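You operate a simulated robot arm through the tools that you are given. There is no shell and no other tool. Be economical: measure what you need, move in short steps, check, and stop when the job is done.

You are at the controls of a simulated two-armed robot. One attempt, no reset.

Task
Put one of the silver one-peg blocks from the top of the tool bench under the pegs in the large carton. Carry the red basket with both arms and set it on the machine end of the tool bench. Put the 1.5 gold shim from the second shelf from the bottom of the grey rack on the fourth shelf from the bottom of the grey rack and the 1.0 gold shim on the top of the drum stand. Take the blue-cap jar and put it on the top of the grey bench. Fetch the green clamp and set it on the top of the tool bench under the pegs. Press the bleed button three times. Put the steel bracket that says "seat" from the top of the drum stand on the top of the wooden bench and the steel bracket marked "door" on the top of the air bench. The order is free. Set down upright: blue-cap jar.
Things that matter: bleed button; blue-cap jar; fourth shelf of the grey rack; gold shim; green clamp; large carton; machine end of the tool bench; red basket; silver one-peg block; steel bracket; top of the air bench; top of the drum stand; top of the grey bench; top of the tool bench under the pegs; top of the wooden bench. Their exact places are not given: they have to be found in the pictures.

It is judged by the outcome, as a careful person would: the job done as asked, and still so three seconds after it is handed in. It fails if anything else is knocked over, pushed out of place, dropped, spilled or broken. Lids that push on must go on centred and level and be pressed home; caps that screw on are set level and turned clockwise until they are tight.

Robot
Two 7-joint arms with two-finger parallel grippers on one trunk, on a base that drives. Base frame: it is fixed to the floor where the robot stands at the start and does not move with it; the origin is under the middle of the robot, x ahead of it, y to its left, z up; the surface under the hand at the start is at about z = 0.84. Units: m, degrees, N and s.
The left shoulder is at the start at [0.07, 0.13, 1.112], the right one opposite. With the tool pointing down near the work surface each hand reaches from about 0.22 to 0.52 m from the robot's upright axis, wherever it stands, measured 20 degrees to its own side. Places, roughly: bleed button [-8.4, 1.2, 0.9]; blue-cap jar [-10.75, 1, 0.75]; fourth shelf of the grey rack [-11, -3.1, 1.2]; gold shim [-11, -3, 0.5]; green clamp (10x4x2 cm) [-0.2, 2.8, 0.8]; large carton (20x15x8 cm) [-1.4, 2.9, 0.9]; machine end of the tool bench [0.7, -1.6, 0.8]; red basket (26x18x13 cm) [0.6, -3.5, 0.9]; silver one-peg block [0.5, -0.25, 0.75]; steel bracket [-10.5, 1, 0.75]; top of the air bench (72x22 cm) [-9.8, 1.28, 0.82]; top of the drum stand [-10.5, 1.1, 0.6]; top of the grey bench [-10.9, -2.2, 0.8]; top of the tool bench under the pegs [0.6, -0.2, 0.8]; top of the wooden bench [-6.9, 1.3, 0.8]. Payload 1.57 kg a hand.
Tool frame (each hand has its own): the origin (TCP) lies between the finger pads and is the grasp point; the fingertips stand 0.03 m ahead of it; z points along the fingers, y is the line along which they close. The gripper opens to 0.08 m. The fingers are 0.017 m wide and 0.012 m thick; the gripper's body (0.04 by 0.082 m) begins 0.08 m behind the TCP.
Orientation is told as [roll, pitch, yaw] about the base's x, y, z axes, in that order, counted from this pose: with the fingers straight down and closing along the base's y, the tool's x points along the base's -x, its y along +y and its z along -z.

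Tools
- The arms move only by the tool apply_moves. It takes "left_steps", "right_steps" or both (then of equal length, played together; a hand with none holds still); each is a list of rows, each an object (a shift or turn left out is 0, a gripper value left out holds the last) with "linear": the shift along the tool's x, y, z in m, a list of three; "rot": the turn, a rotation vector about the tool's x, y, z in degrees, a list of three; "gripper": the gripper command, from -1 (fully open) to 1 (shut), values between in proportion. In form: [{"linear": [x, y, z], "rot": [ax, ay, az], "gripper": gripper}, ...]. A call has 1 to 10 rows; each row is the pose to reach, as a shift and turn from the pose commanded when the call began, along the tool's axes at that moment. Each row takes 0.2 s and may step no farther than 0.05 m and 8.6 degrees from the row before; otherwise, or with a gripper value out of range, the whole call is refused. Where a pose cannot be reached the arm comes as near as it can. A force on the tool above 40 N (or 10 N above the force at the start of the call, whichever is more), or a blocked arm, ends the call early, and 0.2 s more pass. Each finger travels about 0.108 m/s and halts on what it meets, pressing with about 35 N; the grip force reading is that of the motor and also rises with nothing between the fingers. The clock runs only during rows and for 0.2 s after the last one: add rows that repeat a pose to give the fingers time. The reply holds the time, the measured pose of the TCP, the force on the tool along the base axes, the opening and the grip force, in the units named above and with some noise, with the torque about the TCP (base axes, N m) and any sound that the robot's microphone picked up, and new pictures: "pictures" is both (left out), scene, wrist or none (wrist: the cameras of the hands that moved).
- Cameras (640 x 400 px; columns grow to the right, rows downward): "scene" is now at [0.1464, 0.0151, 1.3252]; the picture's right is [0.02, -1.00, 0.00], its down [-0.68, -0.02, -0.73] and it looks along [0.73, 0.02, -0.68] (base axes); focal length 214 px, centre (320, 200). "left" rides on the left gripper at [0.072, 0.007, -0.122] in its tool frame; the picture's right is [-0.09, 1.00, 0.00], its down [-0.84, -0.08, -0.54] and it looks along [-0.54, -0.05, 0.84] (tool axes); focal length 238 px, centre (320, 200). "right" rides on the right gripper at [0.072, -0.007, -0.122] in its tool frame; the picture's right is [0.09, 1.00, 0.00], its down [-0.84, 0.08, -0.54] and it looks along [-0.54, 0.05, 0.84] (tool axes); focal length 238 px, centre (320, 200).
- raise_lower(by): slides the trunk up (or, below 0, down) by that many m; the arms and the scene camera ride with it, the base frame stays. It gives what a move gives, with no picture.
- base_move(legs): drives the robot by 1 to 6 legs, each [ahead, left, turn to the left] in m, m and degrees, along the robot's own axes; the way and the turn of a leg run together, so that a leg with both is an arc; at most 1.5 m and 180 degrees a leg. The arms and the cameras ride along, it lands a little off, and it stops where it bumps. It gives what a move gives, and a new picture of the scene camera.
- aim_head(pan, tilt): turns the head with the scene camera to pan (to the left, within 86 degrees either way) and tilt (down, from -29 to 69), counted from straight ahead of the robot. It gives what a move gives, and a new picture of the scene camera.
- measure_at(camera, pixels): for up to 12 pixels [column, row] of the newest picture of that camera ("zoom" is the newest enlarged one), the place [x, y, z] in the base frame of the surface seen there, good to about 0.003 m, but the place of the scene camera against the robot may be out by one fixed shift of up to 0.025 m in any direction. The clock stands still meanwhile.
- zoom(camera, box): a new picture of the part [left, top, right, bottom] of that camera's present view, enlarged. The clock stands still meanwhile.
- sign_off(): hands the job in; it is judged then, once.

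Go step by step. Measure first, check grasps and placings, and put right what went wrong. The budget is 322 turns and 360 pictures, counting those below and the enlarged ones. Unless the task says otherwise, let go and move clear before handing in, and close with one line.

The tools are called by a JSON object that holds its "api" and its "payload". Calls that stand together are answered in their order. apply_moves: Moves the arms, as the interface text tells. Its arguments: {"type":"object","properties":{"left_steps":{"type":"array","items":{"type":"object","properties":{"linear":{"type":"array","items":{"type":"number"}},"rot":{"type":"array","items":{"type":"number"}},"gripper":{"type":"number"}}}},"right_steps":{"type":"array","items":{"type":"object","properties":{"linear":{"type":"array","items":{"type":"number"}},"rot":{"type":"array","items":{"type":"number"}},"gripper":{"type":"number"}}}},"pictures":{"type":"string","enum":["both","scene","wrist","none"]}},"required":[]} The other tools are called the same way: raise_lower (by) slides the trunk up or down; base_move (legs) drives the base; aim_head (pan, tilt) turns the head that bears the scene camera; measure_at (camera, pixels) gives the place of the surface under pixels of a picture; zoom (camera, box) takes an enlarged picture of a part of a camera's view; sign_off () hands the job in.

At the start:

```text
clock: 0.0
left_position: [0.3452, 0.1547, 1.1784]
left_ee_rot: [-0.1, 0.0, 0.1]
left_force: [0.1, -0.8, 0.4]
left_ft_torque: [-0.01, 0.0, 0.0]
left_gripper_width: 0.0799
left_finger_force: 0.0
right_position: [0.3992, -0.2191, 1.1147]
right_ee_rot: [0.0, -0.1, 0.0]
right_force: [-0.9, -0.4, -0.1]
right_ft_torque: [-0.01, -0.02, 0.02]
right_gripper_width: 0.0801
right_finger_force: 0.1
trunk travel left (down, up): [-0.75, 0.19]
robot x, y, heading: [0.0027, -0.0011, -0.3]
head pan, tilt: [1.3, 43.1]
```

scene: 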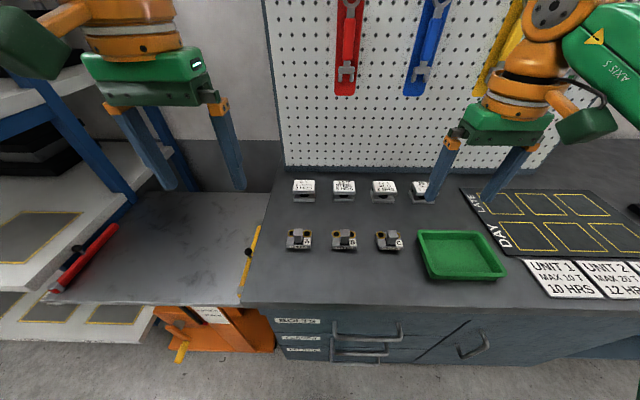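
right: 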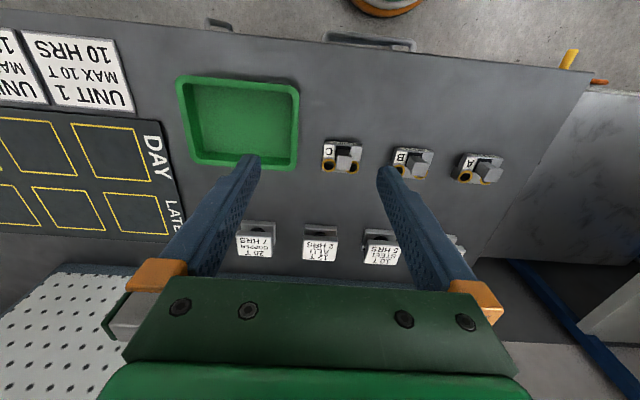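
left: 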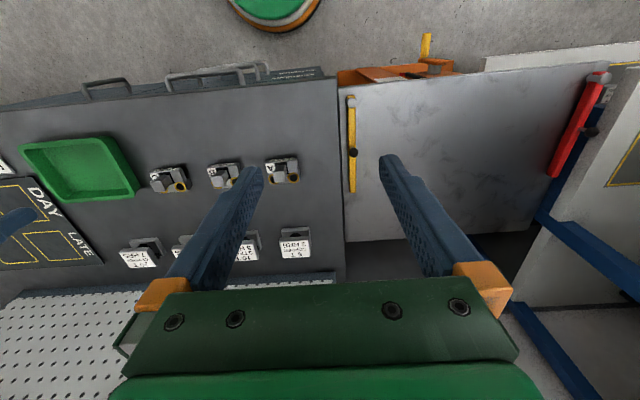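

The scene shows blocks A, B, C near (300,240), (345,240), (388,240), each with a tag behind. I'll zoom in to tell the one-peg ones.

{"api": "zoom", "payload": {"camera": "scene", "box": [270, 170, 430, 270]}}

{"api": "zoom", "payload": {"camera": "right", "box": [300, 120, 520, 258]}}

{"api": "measure_at", "payload": {"camera": "scene", "pixels": [[300, 240], [345, 240], [388, 240], [300, 262], [460, 258], [160, 240], [320, 215], [270, 290]]}}

```text
4.00 times, centred on (350, 220) of scene
```

zoom: 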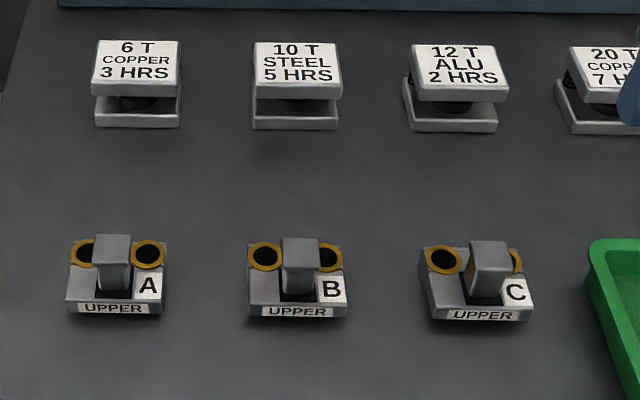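

```text
2.90 times, centred on (410, 189) of right
```

zoom: 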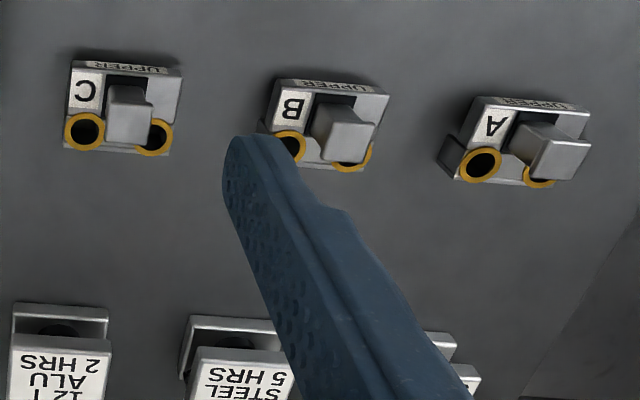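

```text
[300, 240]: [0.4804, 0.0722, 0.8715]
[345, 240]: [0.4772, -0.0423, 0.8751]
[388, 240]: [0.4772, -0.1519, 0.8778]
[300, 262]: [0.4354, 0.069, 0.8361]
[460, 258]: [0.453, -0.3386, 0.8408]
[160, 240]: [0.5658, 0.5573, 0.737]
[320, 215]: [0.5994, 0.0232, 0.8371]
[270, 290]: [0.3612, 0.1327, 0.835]
```

Blocks A, B and C each have one square peg and two holes. I'll survey the rest of the bench and the nearby places.

{"api": "aim_head", "payload": {"pan": -60, "tilt": 35}}

{"api": "aim_head", "payload": {"pan": 75, "tilt": 25}}

```text
clock: 1.3
left_position: [0.3473, 0.1546, 1.1796]
left_ee_rot: [-0.1, -0.1, 0.1]
left_force: [0.1, -0.3, -0.6]
left_ft_torque: [0.0, 0.01, 0.04]
left_gripper_width: 0.0799
left_finger_force: 0.1
right_position: [0.3985, -0.2194, 1.1153]
right_ee_rot: [0.0, -0.1, -0.1]
right_force: [-0.2, -0.8, 0.0]
right_ft_torque: [0.0, -0.02, 0.01]
right_gripper_width: 0.0799
right_finger_force: 0.1
trunk travel left (down, up): [-0.75, 0.19]
robot x, y, heading: [0.001, -0.0012, -0.0]
head pan, tilt: [-60.0, 35.0]
```

scene: 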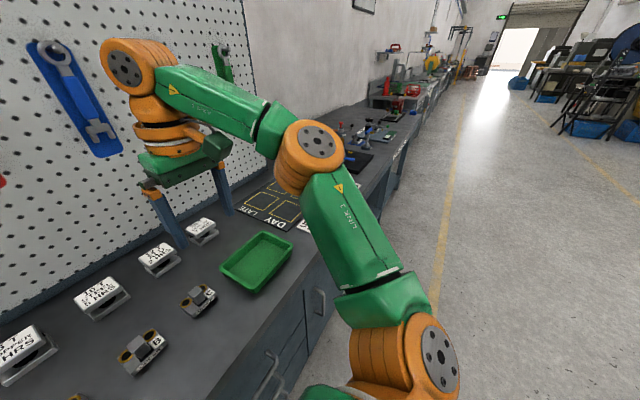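

```text
clock: 3.5
left_position: [0.3458, 0.1551, 1.1795]
left_ee_rot: [-0.1, -0.1, 0.1]
left_force: [0.6, 1.0, 1.0]
left_ft_torque: [0.02, 0.02, 0.0]
left_gripper_width: 0.0801
left_finger_force: 0.1
right_position: [0.3995, -0.2192, 1.1142]
right_ee_rot: [0.0, -0.1, -0.1]
right_force: [0.4, 0.7, 0.2]
right_ft_torque: [-0.01, -0.02, 0.03]
right_gripper_width: 0.0801
right_finger_force: 0.1
trunk travel left (down, up): [-0.75, 0.19]
robot x, y, heading: [0.0004, -0.0027, -0.2]
head pan, tilt: [75.0, 25.0]
```

scene: 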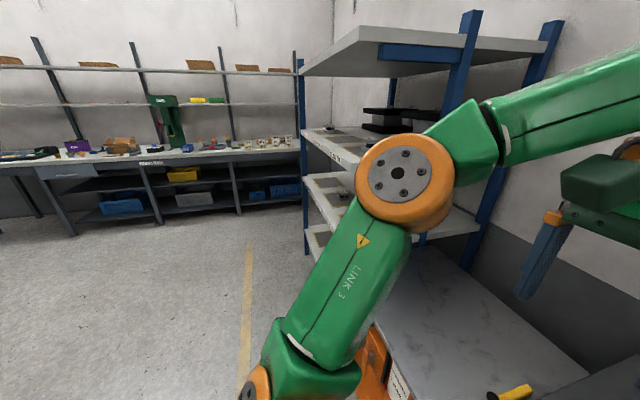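

Both views show more benches farther off. First I take block C with the right hand, so I measure it with the right wrist camera (peg near (345,155)).

{"api": "measure_at", "payload": {"camera": "right", "pixels": [[344, 155], [341, 167], [330, 155], [345, 143], [355, 155], [327, 168], [350, 215], [350, 175], [421, 164], [415, 175]]}}

{"api": "zoom", "payload": {"camera": "right", "box": [310, 130, 374, 170]}}

{"api": "measure_at", "payload": {"camera": "scene", "pixels": [[120, 148], [180, 149], [185, 173], [255, 150], [280, 143], [70, 155]]}}

{"api": "zoom", "payload": {"camera": "scene", "box": [0, 90, 310, 240]}}

```text
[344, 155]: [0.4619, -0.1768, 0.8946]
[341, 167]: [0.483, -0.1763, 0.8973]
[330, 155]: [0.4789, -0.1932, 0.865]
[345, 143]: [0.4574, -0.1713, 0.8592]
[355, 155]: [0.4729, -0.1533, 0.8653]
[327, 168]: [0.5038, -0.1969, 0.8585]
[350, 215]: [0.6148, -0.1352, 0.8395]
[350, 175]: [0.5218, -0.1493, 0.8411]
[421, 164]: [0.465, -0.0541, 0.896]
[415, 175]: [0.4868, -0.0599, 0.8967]
```

```text
10.00 times, centred on (342, 150) of right
```

zoom: 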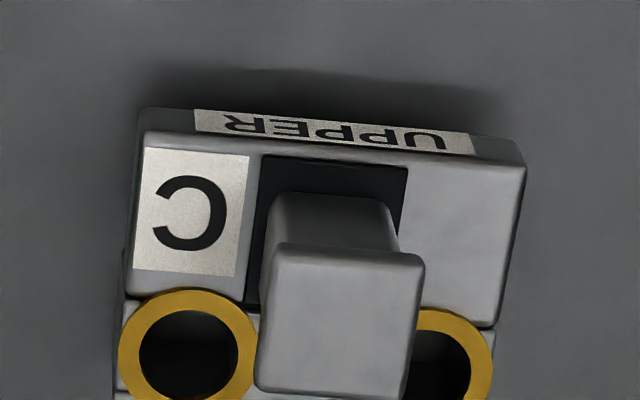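

```text
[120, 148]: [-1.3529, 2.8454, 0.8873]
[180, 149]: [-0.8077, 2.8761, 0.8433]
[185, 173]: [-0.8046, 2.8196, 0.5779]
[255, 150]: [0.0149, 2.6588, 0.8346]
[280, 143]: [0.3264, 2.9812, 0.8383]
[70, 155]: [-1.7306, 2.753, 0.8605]
```

```text
2.06 times, centred on (155, 165) of scene
```

zoom: 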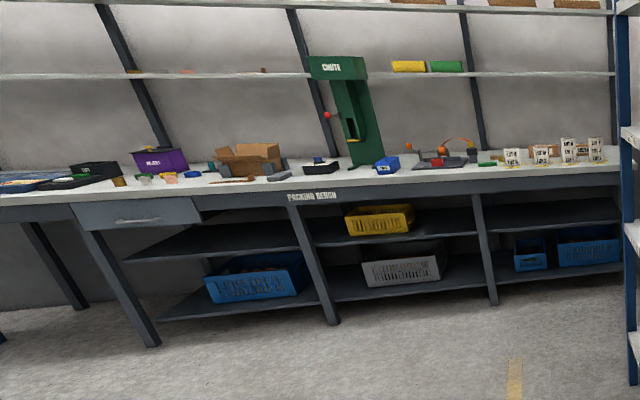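

Peg C's top is around (0.473, -0.177, 0.897), about 22 mm square. I move the right hand above it with the gripper half open.

{"api": "apply_moves", "payload": {"right_steps": [{"linear": [-0.035, 0.021, 0.02], "gripper": 0}, {"linear": [-0.0735, 0.042, 0.05], "gripper": 0}, {"linear": [-0.0735, 0.042, 0.1], "gripper": 0}, {"linear": [-0.0735, 0.042, 0.14], "gripper": 0}, {"linear": [-0.0735, 0.042, 0.16], "gripper": 0}, {"linear": [-0.0735, 0.042, 0.16], "gripper": 0}], "pictures": "wrist"}}

```text
refused: row 2 steps farther than a row can; nothing moved
```

{"api": "apply_moves", "payload": {"right_steps": [{"linear": [-0.03, 0.02, 0.02], "gripper": 0}, {"linear": [-0.06, 0.04, 0.04], "gripper": 0}, {"linear": [-0.0735, 0.042, 0.08], "gripper": 0}, {"linear": [-0.0735, 0.042, 0.12], "gripper": 0}, {"linear": [-0.0735, 0.042, 0.15], "gripper": 0}, {"linear": [-0.0735, 0.042, 0.16], "gripper": 0}, {"linear": [-0.0735, 0.042, 0.16], "gripper": 0}], "pictures": "wrist"}}

```text
clock: 5.1
left_position: [0.3448, 0.1545, 1.1794]
left_ee_rot: [0.0, 0.0, 0.1]
left_force: [0.1, 0.2, -0.5]
left_ft_torque: [-0.01, 0.0, 0.01]
left_gripper_width: 0.0799
left_finger_force: 0.1
right_position: [0.4715, -0.1768, 0.9541]
right_ee_rot: [0.0, -0.1, -0.1]
right_force: [-0.2, 0.0, -0.4]
right_ft_torque: [-0.02, 0.0, 0.04]
right_gripper_width: 0.0402
right_finger_force: 0.0
trunk travel left (down, up): [-0.75, 0.19]
robot x, y, heading: [-0.0017, 0.0006, -0.1]
head pan, tilt: [75.0, 25.0]
```

right: 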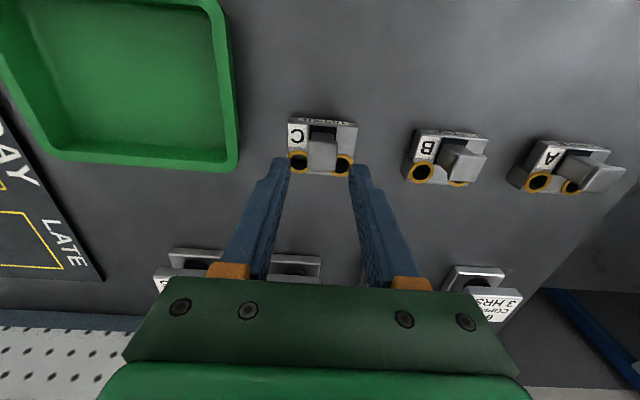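

The peg at (322,155) sits between the fingertips. I'll verify it and the finger places.

{"api": "measure_at", "payload": {"camera": "right", "pixels": [[322, 155], [322, 145], [322, 168], [312, 155], [333, 155], [234, 160], [365, 168]]}}

```text
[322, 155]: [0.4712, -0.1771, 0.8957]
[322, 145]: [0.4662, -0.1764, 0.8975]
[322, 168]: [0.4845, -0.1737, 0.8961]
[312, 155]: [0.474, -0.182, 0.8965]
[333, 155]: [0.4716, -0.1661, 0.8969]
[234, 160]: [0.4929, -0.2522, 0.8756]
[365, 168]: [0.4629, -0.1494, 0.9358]
```

Aligned. Descend to z≈0.90, close, lift.

{"api": "apply_moves", "payload": {"right_steps": [{"linear": [-0.003, 0.002, 0.03], "gripper": 0}, {"linear": [-0.003, 0.002, 0.053], "gripper": 0}, {"linear": [-0.003, 0.002, 0.053], "gripper": 1}, {"linear": [-0.003, 0.002, 0.053], "gripper": 1}, {"linear": [-0.003, 0.002, 0.053], "gripper": 1}, {"linear": [-0.003, 0.002, 0.02], "gripper": 1}, {"linear": [-0.003, 0.002, -0.03], "gripper": 1}, {"linear": [-0.003, 0.002, -0.07], "gripper": 1}, {"linear": [-0.003, 0.002, -0.11], "gripper": 1}], "pictures": "wrist"}}

```text
clock: 7.1
left_position: [0.3458, 0.1535, 1.1799]
left_ee_rot: [-0.1, -0.1, 0.0]
left_force: [-0.1, -0.5, 0.1]
left_ft_torque: [0.03, -0.05, 0.03]
left_gripper_width: 0.08
left_finger_force: 0.0
right_position: [0.4677, -0.1755, 1.0456]
right_ee_rot: [0.0, -0.1, 0.0]
right_force: [1.1, -0.1, -3.7]
right_ft_torque: [0.01, 0.03, 0.04]
right_gripper_width: 0.0234
right_finger_force: 35.5
right hand out of reach, approached as far as the arm can: row 9
trunk travel left (down, up): [-0.75, 0.19]
robot x, y, heading: [-0.0003, -0.0042, 0.2]
head pan, tilt: [75.0, 25.0]
```

right: 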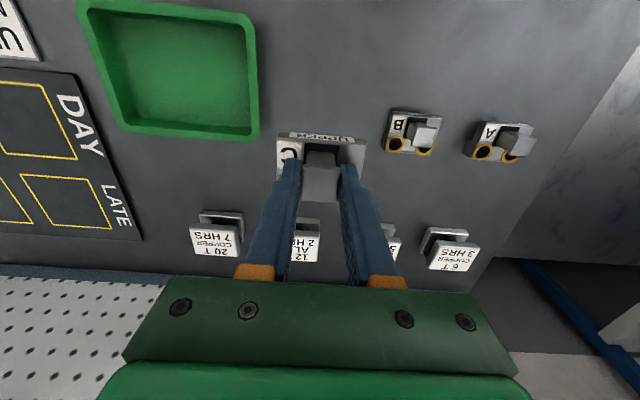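

Block C is held (opening 0.023). I draw the hand back, then back off, turn left and approach the packing bench.

{"api": "apply_moves", "payload": {"right_steps": [{"linear": [0.04, 0, -0.02]}, {"linear": [0.08, 0, -0.05]}, {"linear": [0.12, 0, -0.05]}], "pictures": "none"}}

{"api": "base_move", "payload": {"legs": [[-0.8, 0, 0], [0, 0, 90], [1.2, 0.5, 0]]}}

{"api": "aim_head", "payload": {"pan": 0, "tilt": 30}}

```text
clock: 7.9
left_position: [0.3459, 0.1538, 1.1779]
left_ee_rot: [0.1, 0.1, 0.0]
left_force: [1.0, 0.0, -1.3]
left_ft_torque: [0.01, 0.02, -0.01]
left_gripper_width: 0.08
left_finger_force: 0.2
right_position: [0.3464, -0.1775, 1.096]
right_ee_rot: [0.1, -0.2, -0.2]
right_force: [0.1, 0.2, -2.7]
right_ft_torque: [-0.02, 0.03, -0.02]
right_gripper_width: 0.0238
right_finger_force: 35.2
trunk travel left (down, up): [-0.75, 0.19]
robot x, y, heading: [-0.0035, 0.0015, 0.1]
head pan, tilt: [75.0, 25.0]
```

```text
clock: 22.0
left_position: [-1.3644, 1.5784, 1.1787]
left_ee_rot: [0.1, 0.0, 86.5]
left_force: [0.0, 0.4, 0.2]
left_ft_torque: [-0.02, 0.02, 0.01]
left_gripper_width: 0.0797
left_finger_force: 0.1
right_position: [-1.0334, 1.5606, 1.0954]
right_ee_rot: [0.1, 0.1, 86.3]
right_force: [-0.1, -0.2, -4.3]
right_ft_torque: [-0.04, 0.02, 0.05]
right_gripper_width: 0.0236
right_finger_force: 35.4
trunk travel left (down, up): [-0.75, 0.19]
robot x, y, heading: [-1.2338, 1.2241, 86.6]
head pan, tilt: [75.0, 25.0]
```

scene: 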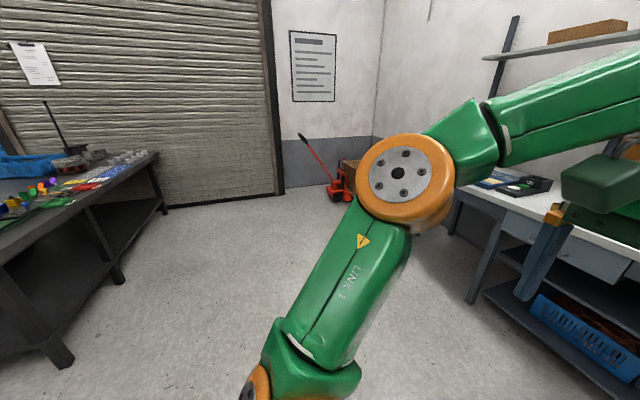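

```text
clock: 23.5
left_position: [-1.3642, 1.5791, 1.1794]
left_ee_rot: [0.0, 0.0, 86.5]
left_force: [0.3, 0.3, 0.0]
left_ft_torque: [-0.04, -0.02, -0.01]
left_gripper_width: 0.0799
left_finger_force: 0.1
right_position: [-1.0331, 1.5596, 1.0954]
right_ee_rot: [0.0, 0.1, 86.4]
right_force: [0.1, 0.1, -3.1]
right_ft_torque: [-0.05, -0.03, -0.01]
right_gripper_width: 0.0235
right_finger_force: 34.7
trunk travel left (down, up): [-0.75, 0.19]
robot x, y, heading: [-1.2313, 1.2236, 86.4]
head pan, tilt: [0.0, 30.0]
```

scene: 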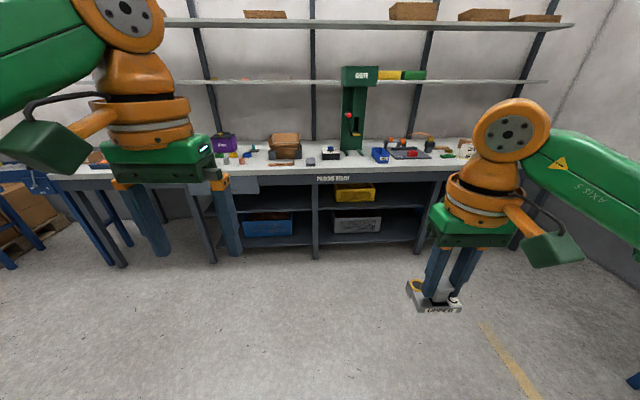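

The carton is at (284,145), open. Measure the carton, bench edge and green items.

{"api": "zoom", "payload": {"camera": "scene", "box": [200, 110, 500, 190]}}

{"api": "measure_at", "payload": {"camera": "scene", "pixels": [[284, 145], [284, 158], [320, 173], [240, 180], [450, 155], [400, 170], [300, 80], [312, 160], [265, 160], [284, 138]]}}

```text
2.13 times, centred on (350, 150) of scene
```

zoom: 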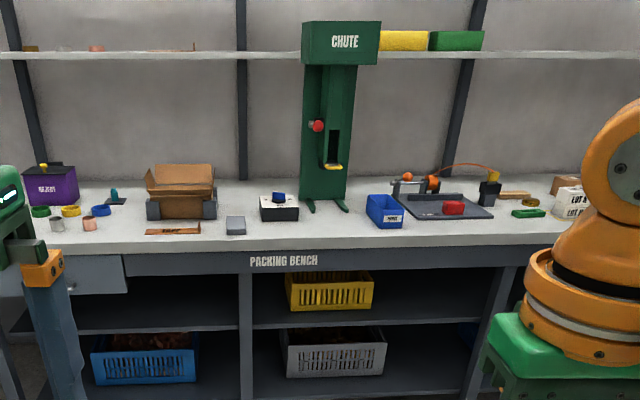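

```text
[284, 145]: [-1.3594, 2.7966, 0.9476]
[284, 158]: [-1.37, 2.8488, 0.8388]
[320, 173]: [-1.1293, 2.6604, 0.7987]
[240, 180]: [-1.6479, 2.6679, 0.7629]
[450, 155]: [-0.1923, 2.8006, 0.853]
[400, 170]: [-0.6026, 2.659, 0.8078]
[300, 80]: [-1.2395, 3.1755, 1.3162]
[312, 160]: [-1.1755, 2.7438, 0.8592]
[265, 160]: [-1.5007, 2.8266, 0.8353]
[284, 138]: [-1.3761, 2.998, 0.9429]
```

Carton centre ≈(-1.37, 2.88), bench edge y≈2.65, clamp at (-0.19, 2.80, 0.85). I drive up with the carton to the right.

{"api": "base_move", "payload": {"legs": [[0, 0, 3.6], [0, 0.31, 0], [1.08, 0, 0]]}}

{"api": "aim_head", "payload": {"pan": -15, "tilt": 45}}

```text
clock: 31.0
left_position: [-1.7216, 2.6172, 1.179]
left_ee_rot: [0.0, 0.0, 91.1]
left_force: [-0.3, -0.2, 0.0]
left_ft_torque: [-0.02, -0.01, 0.0]
left_gripper_width: 0.08
left_finger_force: 0.0
right_position: [-1.3904, 2.6251, 1.0947]
right_ee_rot: [0.1, -0.1, 91.0]
right_force: [0.0, 0.3, -3.7]
right_ft_torque: [-0.01, 0.0, 0.01]
right_gripper_width: 0.0238
right_finger_force: 34.8
trunk travel left (down, up): [-0.75, 0.19]
robot x, y, heading: [-1.5655, 2.2767, 90.8]
head pan, tilt: [0.0, 30.0]
```

scene: 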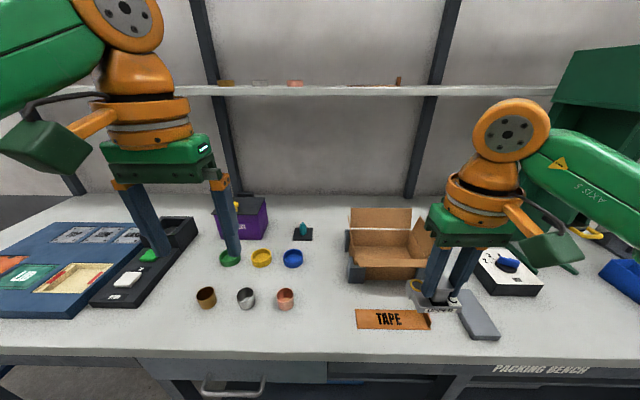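

```text
clock: 31.8
left_position: [-1.7212, 2.6166, 1.1785]
left_ee_rot: [0.0, -0.1, 91.2]
left_force: [0.1, -0.4, -0.5]
left_ft_torque: [-0.01, 0.0, -0.04]
left_gripper_width: 0.0798
left_finger_force: 0.1
right_position: [-1.3906, 2.6267, 1.0949]
right_ee_rot: [-0.1, 0.0, 91.0]
right_force: [0.4, 0.1, -3.4]
right_ft_torque: [-0.02, 0.0, 0.02]
right_gripper_width: 0.0236
right_finger_force: 35.6
trunk travel left (down, up): [-0.75, 0.19]
robot x, y, heading: [-1.5603, 2.2736, 91.0]
head pan, tilt: [-15.0, 45.0]
```

scene: 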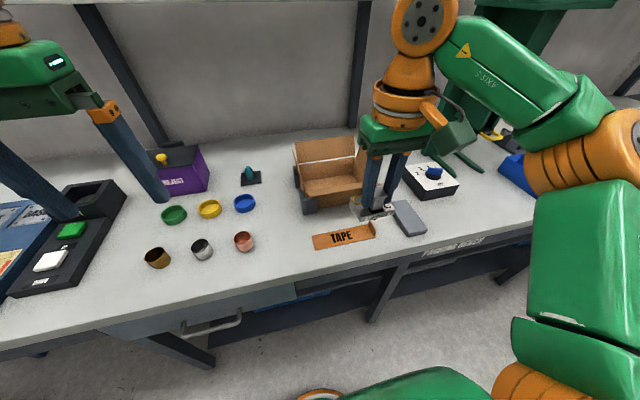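

The carton lies just beyond the held block. I roll a little closer, then take a wrist picture.

{"api": "base_move", "payload": {"legs": [[0.12, 0, -1]]}}

{"api": "apply_moves", "payload": {"right_steps": [{"linear": [0, 0, -0.02]}], "pictures": "wrist"}}

```text
clock: 33.0
left_position: [-1.7159, 2.7343, 1.1787]
left_ee_rot: [-0.1, 0.0, 90.0]
left_force: [0.1, -1.0, -0.5]
left_ft_torque: [0.02, 0.01, 0.02]
left_gripper_width: 0.08
left_finger_force: 0.1
right_position: [-1.3853, 2.7379, 1.0962]
right_ee_rot: [-0.1, -0.3, 89.9]
right_force: [-0.2, -0.4, -3.5]
right_ft_torque: [0.01, -0.04, -0.02]
right_gripper_width: 0.0236
right_finger_force: 34.7
trunk travel left (down, up): [-0.75, 0.19]
robot x, y, heading: [-1.5663, 2.3924, 89.9]
head pan, tilt: [-15.0, 45.0]
```

scene: 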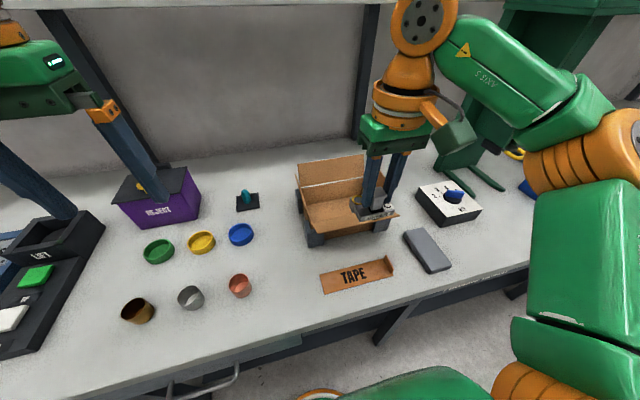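

```text
clock: 33.4
left_position: [-1.7155, 2.7378, 1.1785]
left_ee_rot: [-0.1, 0.0, 89.9]
left_force: [0.6, -0.7, -0.1]
left_ft_torque: [0.0, 0.02, 0.0]
left_gripper_width: 0.0798
left_finger_force: 0.0
right_position: [-1.3855, 2.7402, 1.1166]
right_ee_rot: [0.0, -0.1, 89.8]
right_force: [-0.2, -0.8, -3.6]
right_ft_torque: [0.02, 0.03, 0.01]
right_gripper_width: 0.0235
right_finger_force: 34.7
trunk travel left (down, up): [-0.75, 0.19]
robot x, y, heading: [-1.5604, 2.3902, 89.6]
head pan, tilt: [-15.0, 45.0]
```

right: 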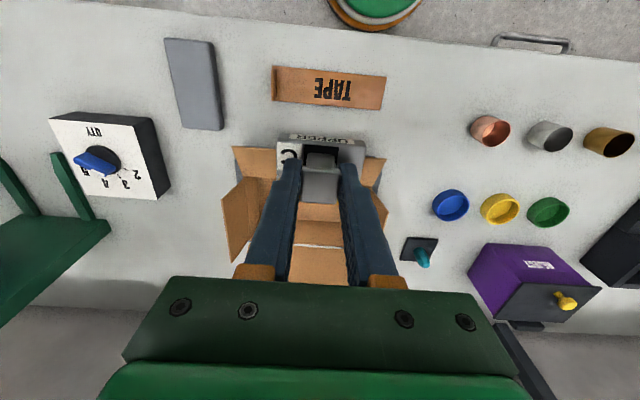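

{"api": "measure_at", "payload": {"camera": "right", "pixels": [[320, 212], [320, 236], [320, 265], [240, 155], [255, 170], [380, 165], [230, 230], [378, 205], [240, 190], [270, 165]]}}

{"api": "zoom", "payload": {"camera": "scene", "box": [270, 140, 430, 260]}}

{"api": "measure_at", "payload": {"camera": "scene", "pixels": [[340, 192], [335, 205], [345, 215], [350, 232], [305, 225], [308, 190], [335, 175], [365, 185]]}}

```text
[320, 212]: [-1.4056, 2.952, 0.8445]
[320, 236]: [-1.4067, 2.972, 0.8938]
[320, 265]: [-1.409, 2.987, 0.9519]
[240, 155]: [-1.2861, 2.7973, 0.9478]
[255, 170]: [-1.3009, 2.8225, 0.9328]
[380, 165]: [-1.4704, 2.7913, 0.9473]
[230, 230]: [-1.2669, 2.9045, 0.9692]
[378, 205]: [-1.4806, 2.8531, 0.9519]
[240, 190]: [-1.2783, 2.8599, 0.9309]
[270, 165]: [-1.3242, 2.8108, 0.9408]
```

```text
3.33 times, centred on (350, 200) of scene
```

zoom: 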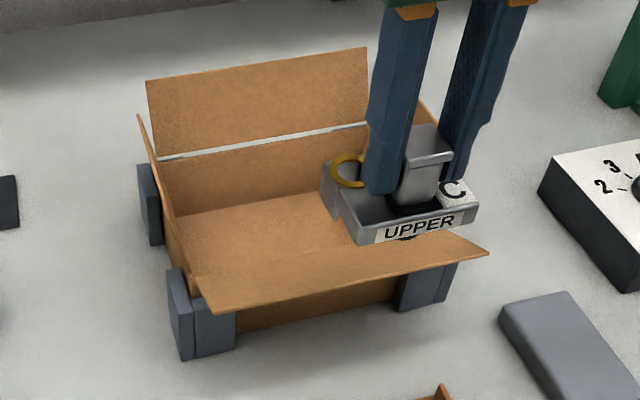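

```text
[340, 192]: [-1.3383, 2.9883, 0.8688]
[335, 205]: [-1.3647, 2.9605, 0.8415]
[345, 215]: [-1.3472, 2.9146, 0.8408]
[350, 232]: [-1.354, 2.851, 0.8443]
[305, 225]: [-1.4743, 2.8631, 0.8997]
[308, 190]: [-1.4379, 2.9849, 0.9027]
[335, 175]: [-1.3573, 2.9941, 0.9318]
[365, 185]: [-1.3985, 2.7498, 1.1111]
```

Inside of the carton: x −1.47…−1.29, y 2.83…2.97, floor 0.842. I move forward 0.155 and start lowering.

{"api": "apply_moves", "payload": {"right_steps": [{"linear": [-0.04, 0, 0]}, {"linear": [-0.08, 0, 0.01]}, {"linear": [-0.12, 0, 0.03]}, {"linear": [-0.155, 0, 0.05]}, {"linear": [-0.155, 0, 0.09]}, {"linear": [-0.155, 0, 0.12]}, {"linear": [-0.155, 0, 0.12]}]}}

```text
clock: 35.0
left_position: [-1.7132, 2.7378, 1.1791]
left_ee_rot: [0.1, 0.0, 90.0]
left_force: [0.7, 0.1, 0.7]
left_ft_torque: [0.05, 0.06, 0.0]
left_gripper_width: 0.0799
left_finger_force: 0.0
right_position: [-1.3899, 2.8711, 1.0067]
right_ee_rot: [0.2, -0.1, 89.9]
right_force: [0.9, -0.1, -3.3]
right_ft_torque: [0.0, 0.02, 0.01]
right_gripper_width: 0.0239
right_finger_force: 35.2
right hand out of reach, approached as far as the arm can: row 3, 4, 5, 6, 7
trunk travel left (down, up): [-0.75, 0.19]
robot x, y, heading: [-1.5609, 2.3884, 89.9]
head pan, tilt: [-15.0, 45.0]
```

scene: 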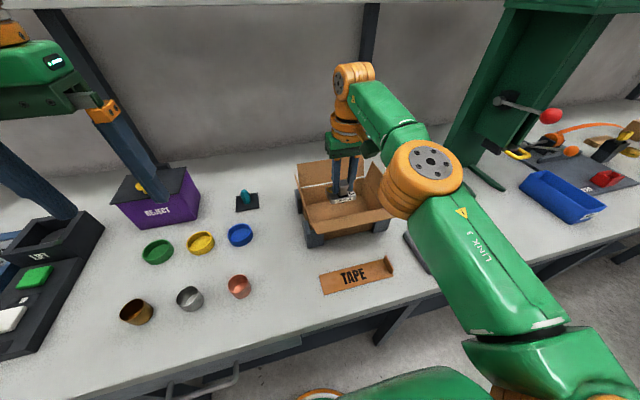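
right: 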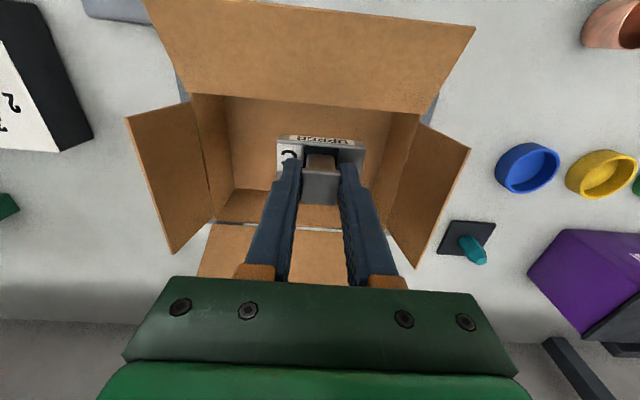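

The reach stops at y=2.871, still inside the carton opening; I roll forward 3 cm and then lower to the floor.

{"api": "base_move", "payload": {"legs": [[0.03, 0, 0]]}}

{"api": "apply_moves", "payload": {"right_steps": [{"linear": [0, 0, 0.04]}, {"linear": [0, 0, 0.07]}, {"linear": [0, 0, 0.085]}, {"linear": [0, 0, 0.085]}], "pictures": "wrist"}}

```text
clock: 35.9
left_position: [-1.7169, 2.7628, 1.1801]
left_ee_rot: [-0.1, -0.3, 90.0]
left_force: [0.2, -0.5, 0.0]
left_ft_torque: [0.04, 0.02, 0.0]
left_gripper_width: 0.08
left_finger_force: 0.2
right_position: [-1.3918, 2.8968, 1.0114]
right_ee_rot: [0.0, -0.3, 89.8]
right_force: [-0.9, -1.0, -2.9]
right_ft_torque: [0.06, 0.0, 0.01]
right_gripper_width: 0.0236
right_finger_force: 35.4
trunk travel left (down, up): [-0.75, 0.19]
robot x, y, heading: [-1.5625, 2.4208, 89.7]
head pan, tilt: [-15.0, 45.0]
```

scene: 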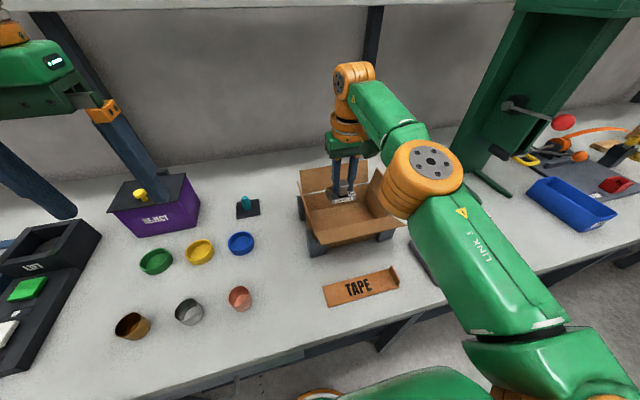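

```text
clock: 36.9
left_position: [-1.7153, 2.768, 1.1778]
left_ee_rot: [0.0, 0.1, 89.9]
left_force: [0.0, 0.4, 0.2]
left_ft_torque: [-0.01, -0.05, -0.02]
left_gripper_width: 0.0801
left_finger_force: 0.0
right_position: [-1.3894, 2.901, 0.922]
right_ee_rot: [0.0, 0.0, 89.9]
right_force: [0.5, 0.1, -3.6]
right_ft_torque: [0.03, -0.03, 0.0]
right_gripper_width: 0.0234
right_finger_force: 35.3
trunk travel left (down, up): [-0.75, 0.19]
robot x, y, heading: [-1.5641, 2.42, 89.8]
head pan, tilt: [-15.0, 45.0]
```

right: 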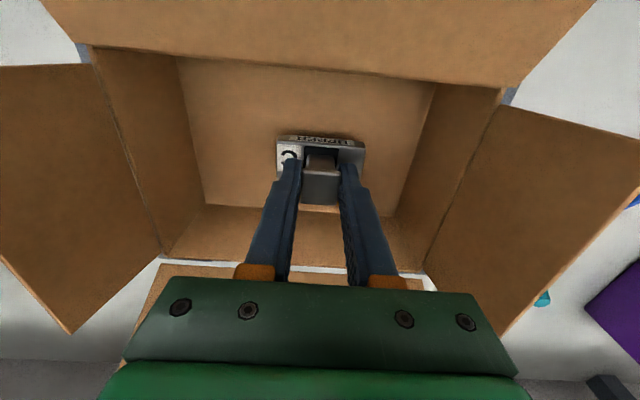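

Inside and centred. Lower until contact with the floor.

{"api": "apply_moves", "payload": {"right_steps": [{"linear": [0, 0, 0.008]}, {"linear": [0, 0, 0.012]}, {"linear": [0, 0, 0.016]}, {"linear": [0, 0, 0.016]}], "pictures": "none"}}

```text
clock: 37.9
left_position: [-1.7159, 2.7671, 1.1787]
left_ee_rot: [-0.1, 0.0, 90.1]
left_force: [-0.8, 0.4, -0.1]
left_ft_torque: [-0.01, -0.03, 0.01]
left_gripper_width: 0.08
left_finger_force: 0.0
right_position: [-1.3913, 2.9011, 0.9071]
right_ee_rot: [0.0, -0.2, 89.8]
right_force: [0.3, 1.2, 2.3]
right_ft_torque: [0.23, -0.01, 0.0]
right_gripper_width: 0.0235
right_finger_force: 35.0
trunk travel left (down, up): [-0.75, 0.19]
robot x, y, heading: [-1.5646, 2.4209, 89.9]
head pan, tilt: [-15.0, 45.0]
```

Contact (force went from −3.6 to +2.3 N). Release to half opening and lift straight out.

{"api": "apply_moves", "payload": {"right_steps": [{"linear": [0, 0, 0], "gripper": 0}, {"linear": [0, 0, 0], "gripper": 0}, {"linear": [0, 0, -0.04], "gripper": 0}, {"linear": [0, 0, -0.08], "gripper": 0}, {"linear": [0, 0, -0.12], "gripper": 0}, {"linear": [0, 0, -0.16], "gripper": 0}, {"linear": [0.05, 0, -0.16], "gripper": 0}, {"linear": [0.1, 0, -0.17], "gripper": 0}], "pictures": "wrist"}}

```text
refused: row 8 steps farther than a row can; nothing moved
```

{"api": "apply_moves", "payload": {"right_steps": [{"linear": [0, 0, 0], "gripper": 0}, {"linear": [0, 0, 0], "gripper": 0}, {"linear": [0, 0, -0.04], "gripper": 0}, {"linear": [0, 0, -0.08], "gripper": 0}, {"linear": [0, 0, -0.12], "gripper": 0}, {"linear": [0, 0, -0.16], "gripper": 0}, {"linear": [0.05, 0, -0.16], "gripper": 0}, {"linear": [0.1, 0, -0.16], "gripper": 0}, {"linear": [0.14, 0, -0.18], "gripper": 0}], "pictures": "wrist"}}

```text
clock: 39.9
left_position: [-1.716, 2.7655, 1.1797]
left_ee_rot: [-0.1, -0.2, 90.0]
left_force: [0.7, -0.7, -0.1]
left_ft_torque: [0.02, 0.0, 0.0]
left_gripper_width: 0.0801
left_finger_force: 0.1
right_position: [-1.3902, 2.7605, 1.0883]
right_ee_rot: [0.0, -0.1, 89.9]
right_force: [-0.4, -1.2, -0.4]
right_ft_torque: [0.01, -0.01, -0.01]
right_gripper_width: 0.04
right_finger_force: 0.1
right hand out of reach, approached as far as the arm can: row 5, 6
trunk travel left (down, up): [-0.75, 0.19]
robot x, y, heading: [-1.5629, 2.4225, 90.0]
head pan, tilt: [-15.0, 45.0]
```

right: 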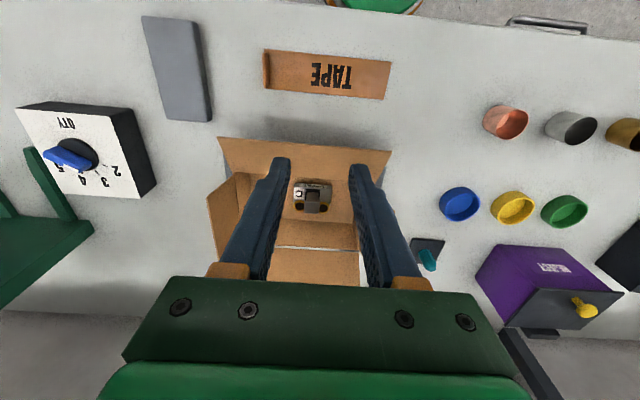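

The block sits in the carton. Next the clamp: back off, sidestep right 1.2 m, come back in.

{"api": "base_move", "payload": {"legs": [[-0.4, 0, 0], [0, -1.2, 0], [0.32, 0, 0]]}}

{"api": "apply_moves", "payload": {"right_steps": [{"linear": [0, 0, 0.0], "gripper": -1}, {"linear": [0, 0, 0.0], "gripper": -1}], "pictures": "wrist"}}

```text
clock: 50.0
left_position: [-0.4875, 2.6822, 1.1789]
left_ee_rot: [-0.1, -0.1, 90.3]
left_force: [0.4, 0.0, 0.1]
left_ft_torque: [0.05, -0.04, 0.03]
left_gripper_width: 0.0798
left_finger_force: 0.1
right_position: [-0.1621, 2.6784, 1.0893]
right_ee_rot: [0.0, -0.2, 90.2]
right_force: [0.2, 0.3, 0.2]
right_ft_torque: [-0.03, -0.01, -0.01]
right_gripper_width: 0.0399
right_finger_force: 0.3
trunk travel left (down, up): [-0.75, 0.19]
robot x, y, heading: [-0.3301, 2.3402, 90.1]
head pan, tilt: [-15.0, 45.0]
```

scene: 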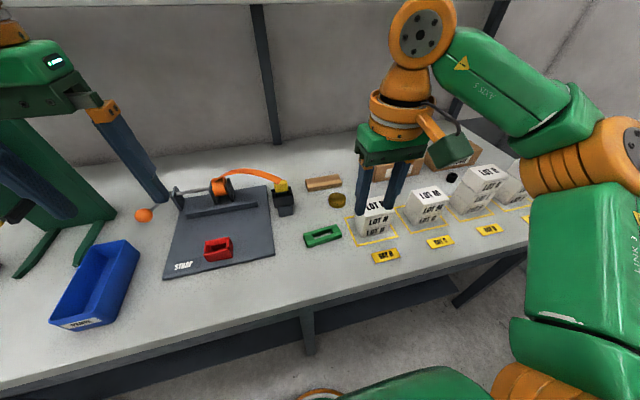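

```text
clock: 50.6
left_position: [-0.4879, 2.6844, 1.1792]
left_ee_rot: [-0.1, 0.0, 90.3]
left_force: [0.5, 0.1, 0.6]
left_ft_torque: [-0.01, -0.01, 0.01]
left_gripper_width: 0.08
left_finger_force: 0.0
right_position: [-0.1617, 2.6811, 1.0878]
right_ee_rot: [0.1, -0.2, 90.2]
right_force: [-0.1, 0.4, -0.8]
right_ft_torque: [-0.01, -0.03, -0.03]
right_gripper_width: 0.08
right_finger_force: 0.1
trunk travel left (down, up): [-0.75, 0.19]
robot x, y, heading: [-0.3326, 2.3407, 90.2]
head pan, tilt: [-15.0, 45.0]
```

right: 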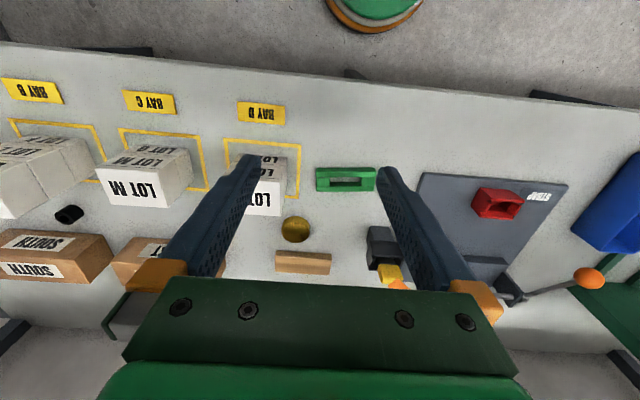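

Clamp lies at (345,179), long side along base x. Measure it and its neighbours.

{"api": "measure_at", "payload": {"camera": "right", "pixels": [[322, 180], [370, 178], [345, 170], [345, 188], [345, 179], [270, 160], [288, 165], [295, 225], [420, 195]]}}

{"api": "zoom", "payload": {"camera": "right", "box": [265, 140, 425, 240]}}

```text
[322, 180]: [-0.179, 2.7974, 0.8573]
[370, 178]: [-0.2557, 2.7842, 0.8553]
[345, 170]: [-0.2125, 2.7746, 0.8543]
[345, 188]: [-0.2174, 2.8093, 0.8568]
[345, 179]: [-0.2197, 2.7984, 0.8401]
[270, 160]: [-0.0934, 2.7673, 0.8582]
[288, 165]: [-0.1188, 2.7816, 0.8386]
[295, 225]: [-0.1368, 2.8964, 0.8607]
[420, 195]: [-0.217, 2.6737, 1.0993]
```

```text
4.00 times, centred on (345, 190) of right
```

zoom: 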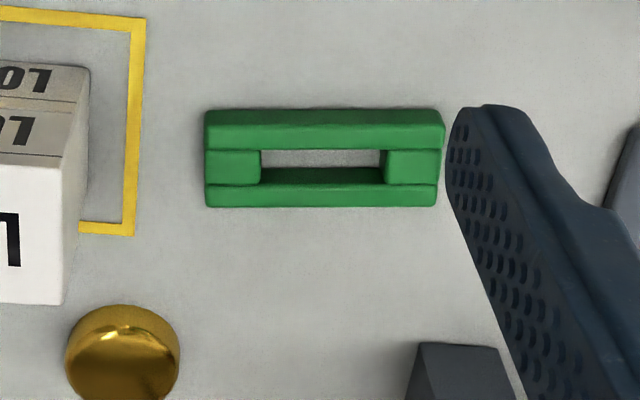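

Clamp centre ≈(-0.217, 2.792), top 0.857. I move above it while turning the hand a quarter turn so it closes along base y.

{"api": "apply_moves", "payload": {"right_steps": [{"linear": [-0.01, 0.005, 0.01], "rot": [0, 0, 8.5]}, {"linear": [-0.02, 0.01, 0.02], "rot": [0, 0, 17]}, {"linear": [-0.03, 0.015, 0.03], "rot": [0, 0, 25.5]}, {"linear": [-0.04, 0.02, 0.04], "rot": [0, 0, 34]}, {"linear": [-0.05, 0.025, 0.05], "rot": [0, 0, 42.5]}, {"linear": [-0.06, 0.03, 0.06], "rot": [0, 0, 51]}, {"linear": [-0.07, 0.035, 0.07], "rot": [0, 0, 59.5]}, {"linear": [-0.08, 0.04, 0.08], "rot": [0, 0, 68]}, {"linear": [-0.095, 0.047, 0.085], "rot": [0, 0, 76.5]}, {"linear": [-0.111, 0.055, 0.088], "rot": [0, 0, 85]}], "pictures": "none"}}

{"api": "apply_moves", "payload": {"right_steps": [{"rot": [0, 0, 5]}, {"rot": [0, 0, 5]}], "pictures": "wrist"}}

```text
clock: 52.8
left_position: [-0.4893, 2.6857, 1.1788]
left_ee_rot: [0.0, -0.1, 90.3]
left_force: [-0.3, 0.1, 0.5]
left_ft_torque: [-0.03, 0.0, -0.01]
left_gripper_width: 0.0801
left_finger_force: 0.0
right_position: [-0.2189, 2.7923, 0.9982]
right_ee_rot: [0.1, -0.1, 5.0]
right_force: [0.4, 0.0, -0.3]
right_ft_torque: [0.01, -0.03, 0.01]
right_gripper_width: 0.08
right_finger_force: 0.1
trunk travel left (down, up): [-0.75, 0.19]
robot x, y, heading: [-0.3308, 2.3405, 90.2]
head pan, tilt: [-15.0, 45.0]
```

```text
clock: 53.4
left_position: [-0.4877, 2.6849, 1.1782]
left_ee_rot: [-0.1, 0.0, 90.3]
left_force: [-0.2, 0.7, -0.2]
left_ft_torque: [0.0, 0.02, 0.02]
left_gripper_width: 0.0798
left_finger_force: 0.0
right_position: [-0.2175, 2.7916, 0.9989]
right_ee_rot: [0.0, 0.0, 0.1]
right_force: [0.5, 0.7, -0.3]
right_ft_torque: [0.02, -0.02, 0.03]
right_gripper_width: 0.0801
right_finger_force: 0.1
trunk travel left (down, up): [-0.75, 0.19]
robot x, y, heading: [-0.3298, 2.3389, 90.2]
head pan, tilt: [-15.0, 45.0]
```

right: 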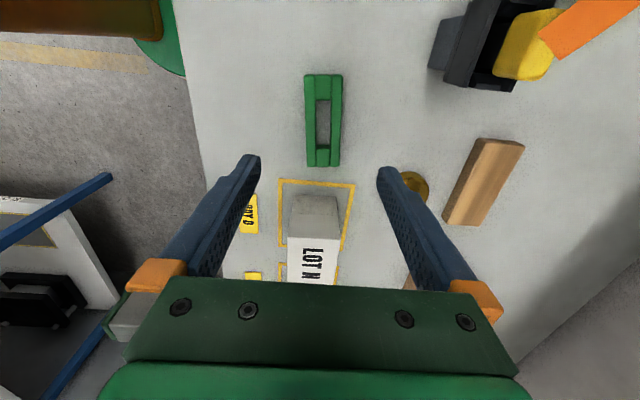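

{"api": "measure_at", "payload": {"camera": "right", "pixels": [[310, 120], [335, 120], [322, 80], [322, 160], [316, 205], [300, 207]]}}

```text
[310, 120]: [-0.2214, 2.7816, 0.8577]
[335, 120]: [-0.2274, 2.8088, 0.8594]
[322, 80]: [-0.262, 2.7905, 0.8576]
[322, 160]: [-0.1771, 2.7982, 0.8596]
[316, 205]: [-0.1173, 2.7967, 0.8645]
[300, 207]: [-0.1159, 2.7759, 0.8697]
```

Fingers straddle it. Descend to z≈0.871 and grip.

{"api": "apply_moves", "payload": {"right_steps": [{"linear": [0.002, 0.003, 0.05]}, {"linear": [0.002, 0.003, 0.09]}, {"linear": [0.002, 0.003, 0.115]}, {"linear": [0.002, 0.003, 0.128]}, {"linear": [0.002, 0.003, 0.128], "gripper": 1}, {"linear": [0.002, 0.003, 0.128], "gripper": 1}, {"linear": [0.002, 0.003, 0.128], "gripper": 1}, {"linear": [0.002, 0.003, 0.09], "gripper": 1}, {"linear": [0.002, 0.003, 0.05], "gripper": 1}, {"linear": [0.002, 0.003, 0.0], "gripper": 1}], "pictures": "wrist"}}

```text
refused: row 1 steps farther than a row can; nothing moved
```

{"api": "apply_moves", "payload": {"right_steps": [{"linear": [0.002, 0.003, 0.045]}, {"linear": [0.002, 0.003, 0.09]}, {"linear": [0.002, 0.003, 0.115]}, {"linear": [0.002, 0.003, 0.128]}, {"linear": [0.002, 0.003, 0.128], "gripper": 1}, {"linear": [0.002, 0.003, 0.128], "gripper": 1}, {"linear": [0.002, 0.003, 0.128], "gripper": 1}, {"linear": [0.002, 0.003, 0.09], "gripper": 1}, {"linear": [0.002, 0.003, 0.05], "gripper": 1}, {"linear": [0.002, 0.003, 0.005], "gripper": 1}], "pictures": "wrist"}}

```text
clock: 55.6
left_position: [-0.4877, 2.6856, 1.1781]
left_ee_rot: [-0.1, -0.1, 90.2]
left_force: [1.1, 0.0, 0.0]
left_ft_torque: [0.03, -0.01, 0.01]
left_gripper_width: 0.0798
left_finger_force: 0.1
right_position: [-0.2207, 2.7939, 0.9955]
right_ee_rot: [0.1, -0.1, 0.3]
right_force: [0.0, 1.1, -2.5]
right_ft_torque: [0.03, 0.01, -0.02]
right_gripper_width: 0.0398
right_finger_force: 35.0
trunk travel left (down, up): [-0.75, 0.19]
robot x, y, heading: [-0.3297, 2.3385, 90.3]
head pan, tilt: [-15.0, 45.0]
```

right: 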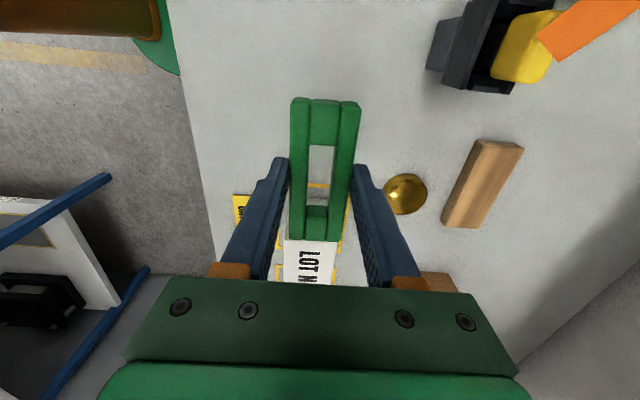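

Clamp gripped (0.040). Raise, turn the hand back, then drive to the tool bench.

{"api": "apply_moves", "payload": {"right_steps": [{"linear": [0, 0, -0.04]}, {"linear": [0, -0.01, -0.08], "rot": [0, 0, -8.5]}, {"linear": [0, -0.03, -0.1], "rot": [0, 0, -17]}, {"linear": [0, -0.06, -0.1], "rot": [0, 0, -25.5]}, {"linear": [0, -0.08, -0.1], "rot": [0, 0, -34]}, {"linear": [0, -0.1, -0.1], "rot": [0, 0, -42.5]}, {"linear": [0, -0.1, -0.1], "rot": [0, 0, -51]}, {"linear": [0, -0.1, -0.1], "rot": [0, 0, -59.5]}, {"linear": [0, -0.1, -0.1], "rot": [0, 0, -68]}, {"linear": [0, -0.1, -0.1], "rot": [0, 0, -76.5]}], "pictures": "none"}}

{"api": "base_move", "payload": {"legs": [[-0.8, 0.2, 0], [0, 0, -90], [0, -1.5, 0]]}}

{"api": "apply_moves", "payload": {"right_steps": [{"rot": [0, 0, -6.5]}, {"rot": [0, 0, -13.5]}], "pictures": "none"}}

```text
clock: 57.8
left_position: [-0.488, 2.6856, 1.1796]
left_ee_rot: [-0.1, 0.0, 90.3]
left_force: [0.4, 0.4, 0.1]
left_ft_torque: [-0.02, -0.03, 0.01]
left_gripper_width: 0.0801
left_finger_force: 0.0
right_position: [-0.2184, 2.6959, 1.0946]
right_ee_rot: [-0.1, -0.1, 76.8]
right_force: [-0.2, -0.5, -2.2]
right_ft_torque: [0.01, 0.0, -0.03]
right_gripper_width: 0.0395
right_finger_force: 34.8
trunk travel left (down, up): [-0.75, 0.19]
robot x, y, heading: [-0.3297, 2.3415, 90.2]
head pan, tilt: [-15.0, 45.0]
```

```text
clock: 73.2
left_position: [-0.1927, 0.1666, 1.1784]
left_ee_rot: [-0.1, -0.1, -0.5]
left_force: [-1.0, 0.0, 0.0]
left_ft_torque: [0.0, -0.01, -0.01]
left_gripper_width: 0.0799
left_finger_force: 0.0
right_position: [-0.186, -0.1035, 1.0953]
right_ee_rot: [0.0, 0.0, -14.1]
right_force: [0.0, 0.2, -3.1]
right_ft_torque: [-0.02, -0.01, -0.03]
right_gripper_width: 0.0394
right_finger_force: 35.4
trunk travel left (down, up): [-0.75, 0.19]
robot x, y, heading: [-0.5385, 0.0149, -0.6]
head pan, tilt: [-15.0, 45.0]
```

scene: 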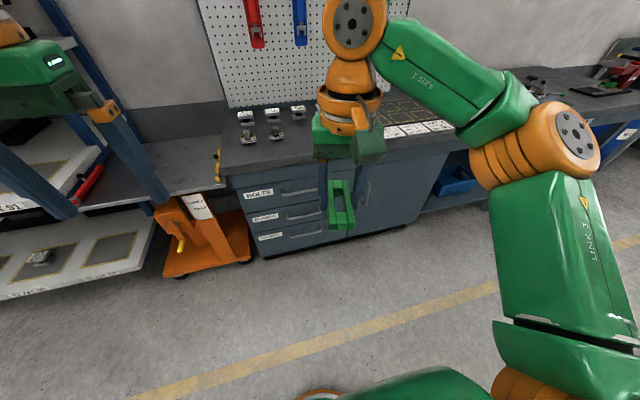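

```text
clock: 73.8
left_position: [-0.1924, 0.1653, 1.1775]
left_ee_rot: [-0.1, -0.1, -0.5]
left_force: [-0.8, 0.2, -0.8]
left_ft_torque: [0.02, -0.03, -0.01]
left_gripper_width: 0.0798
left_finger_force: 0.0
right_position: [-0.1861, -0.1041, 1.0931]
right_ee_rot: [-0.1, 0.0, -0.5]
right_force: [0.0, 1.6, -3.3]
right_ft_torque: [-0.01, -0.01, 0.01]
right_gripper_width: 0.0394
right_finger_force: 35.2
trunk travel left (down, up): [-0.75, 0.19]
robot x, y, heading: [-0.5436, 0.013, -0.5]
head pan, tilt: [-15.0, 45.0]
```

Drive back to the bench.

{"api": "base_move", "payload": {"legs": [[0.57, -0.05, 0.5]]}}

{"api": "apply_moves", "payload": {"right_steps": [{"linear": [-0.02, 0, 0]}], "pictures": "wrist"}}

```text
clock: 77.0
left_position: [0.3707, 0.1174, 1.1792]
left_ee_rot: [-0.1, 0.0, 0.2]
left_force: [-0.6, -0.7, 0.1]
left_ft_torque: [0.0, -0.02, -0.01]
left_gripper_width: 0.0798
left_finger_force: 0.0
right_position: [0.3791, -0.1515, 1.0949]
right_ee_rot: [0.0, -0.1, 0.0]
right_force: [-0.2, 0.8, -2.5]
right_ft_torque: [-0.02, 0.03, 0.04]
right_gripper_width: 0.0396
right_finger_force: 34.8
trunk travel left (down, up): [-0.75, 0.19]
robot x, y, heading: [0.026, -0.0367, -0.2]
head pan, tilt: [-15.0, 45.0]
```

scene: 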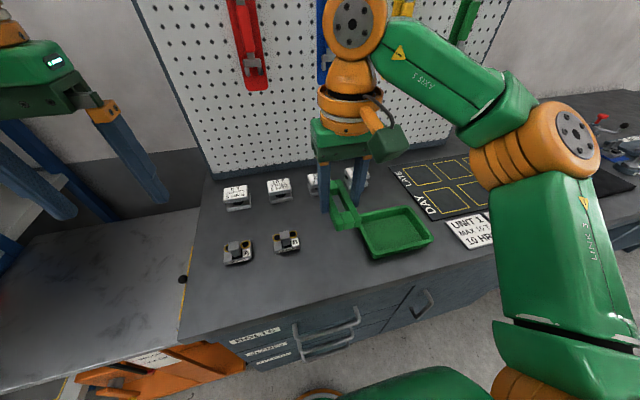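

```text
clock: 77.4
left_position: [0.3727, 0.1179, 1.1784]
left_ee_rot: [-0.1, 0.0, 0.2]
left_force: [0.0, 0.1, 0.4]
left_ft_torque: [0.02, 0.05, 0.04]
left_gripper_width: 0.08
left_finger_force: 0.0
right_position: [0.401, -0.1517, 1.0945]
right_ee_rot: [0.0, 0.0, 0.1]
right_force: [-0.6, 0.6, -3.1]
right_ft_torque: [0.01, 0.0, -0.01]
right_gripper_width: 0.0392
right_finger_force: 35.2
trunk travel left (down, up): [-0.75, 0.19]
robot x, y, heading: [0.0278, -0.0339, 0.1]
head pan, tilt: [-15.0, 45.0]
```

right: 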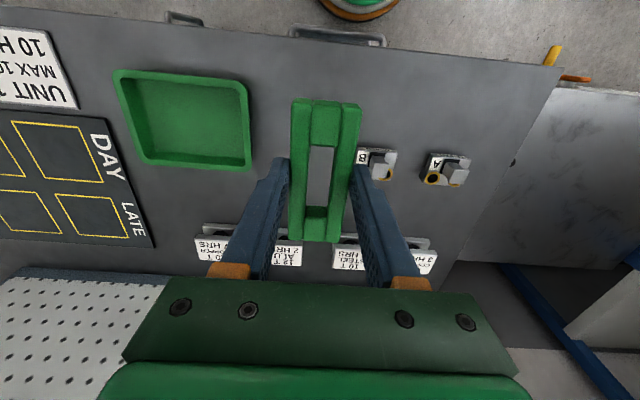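

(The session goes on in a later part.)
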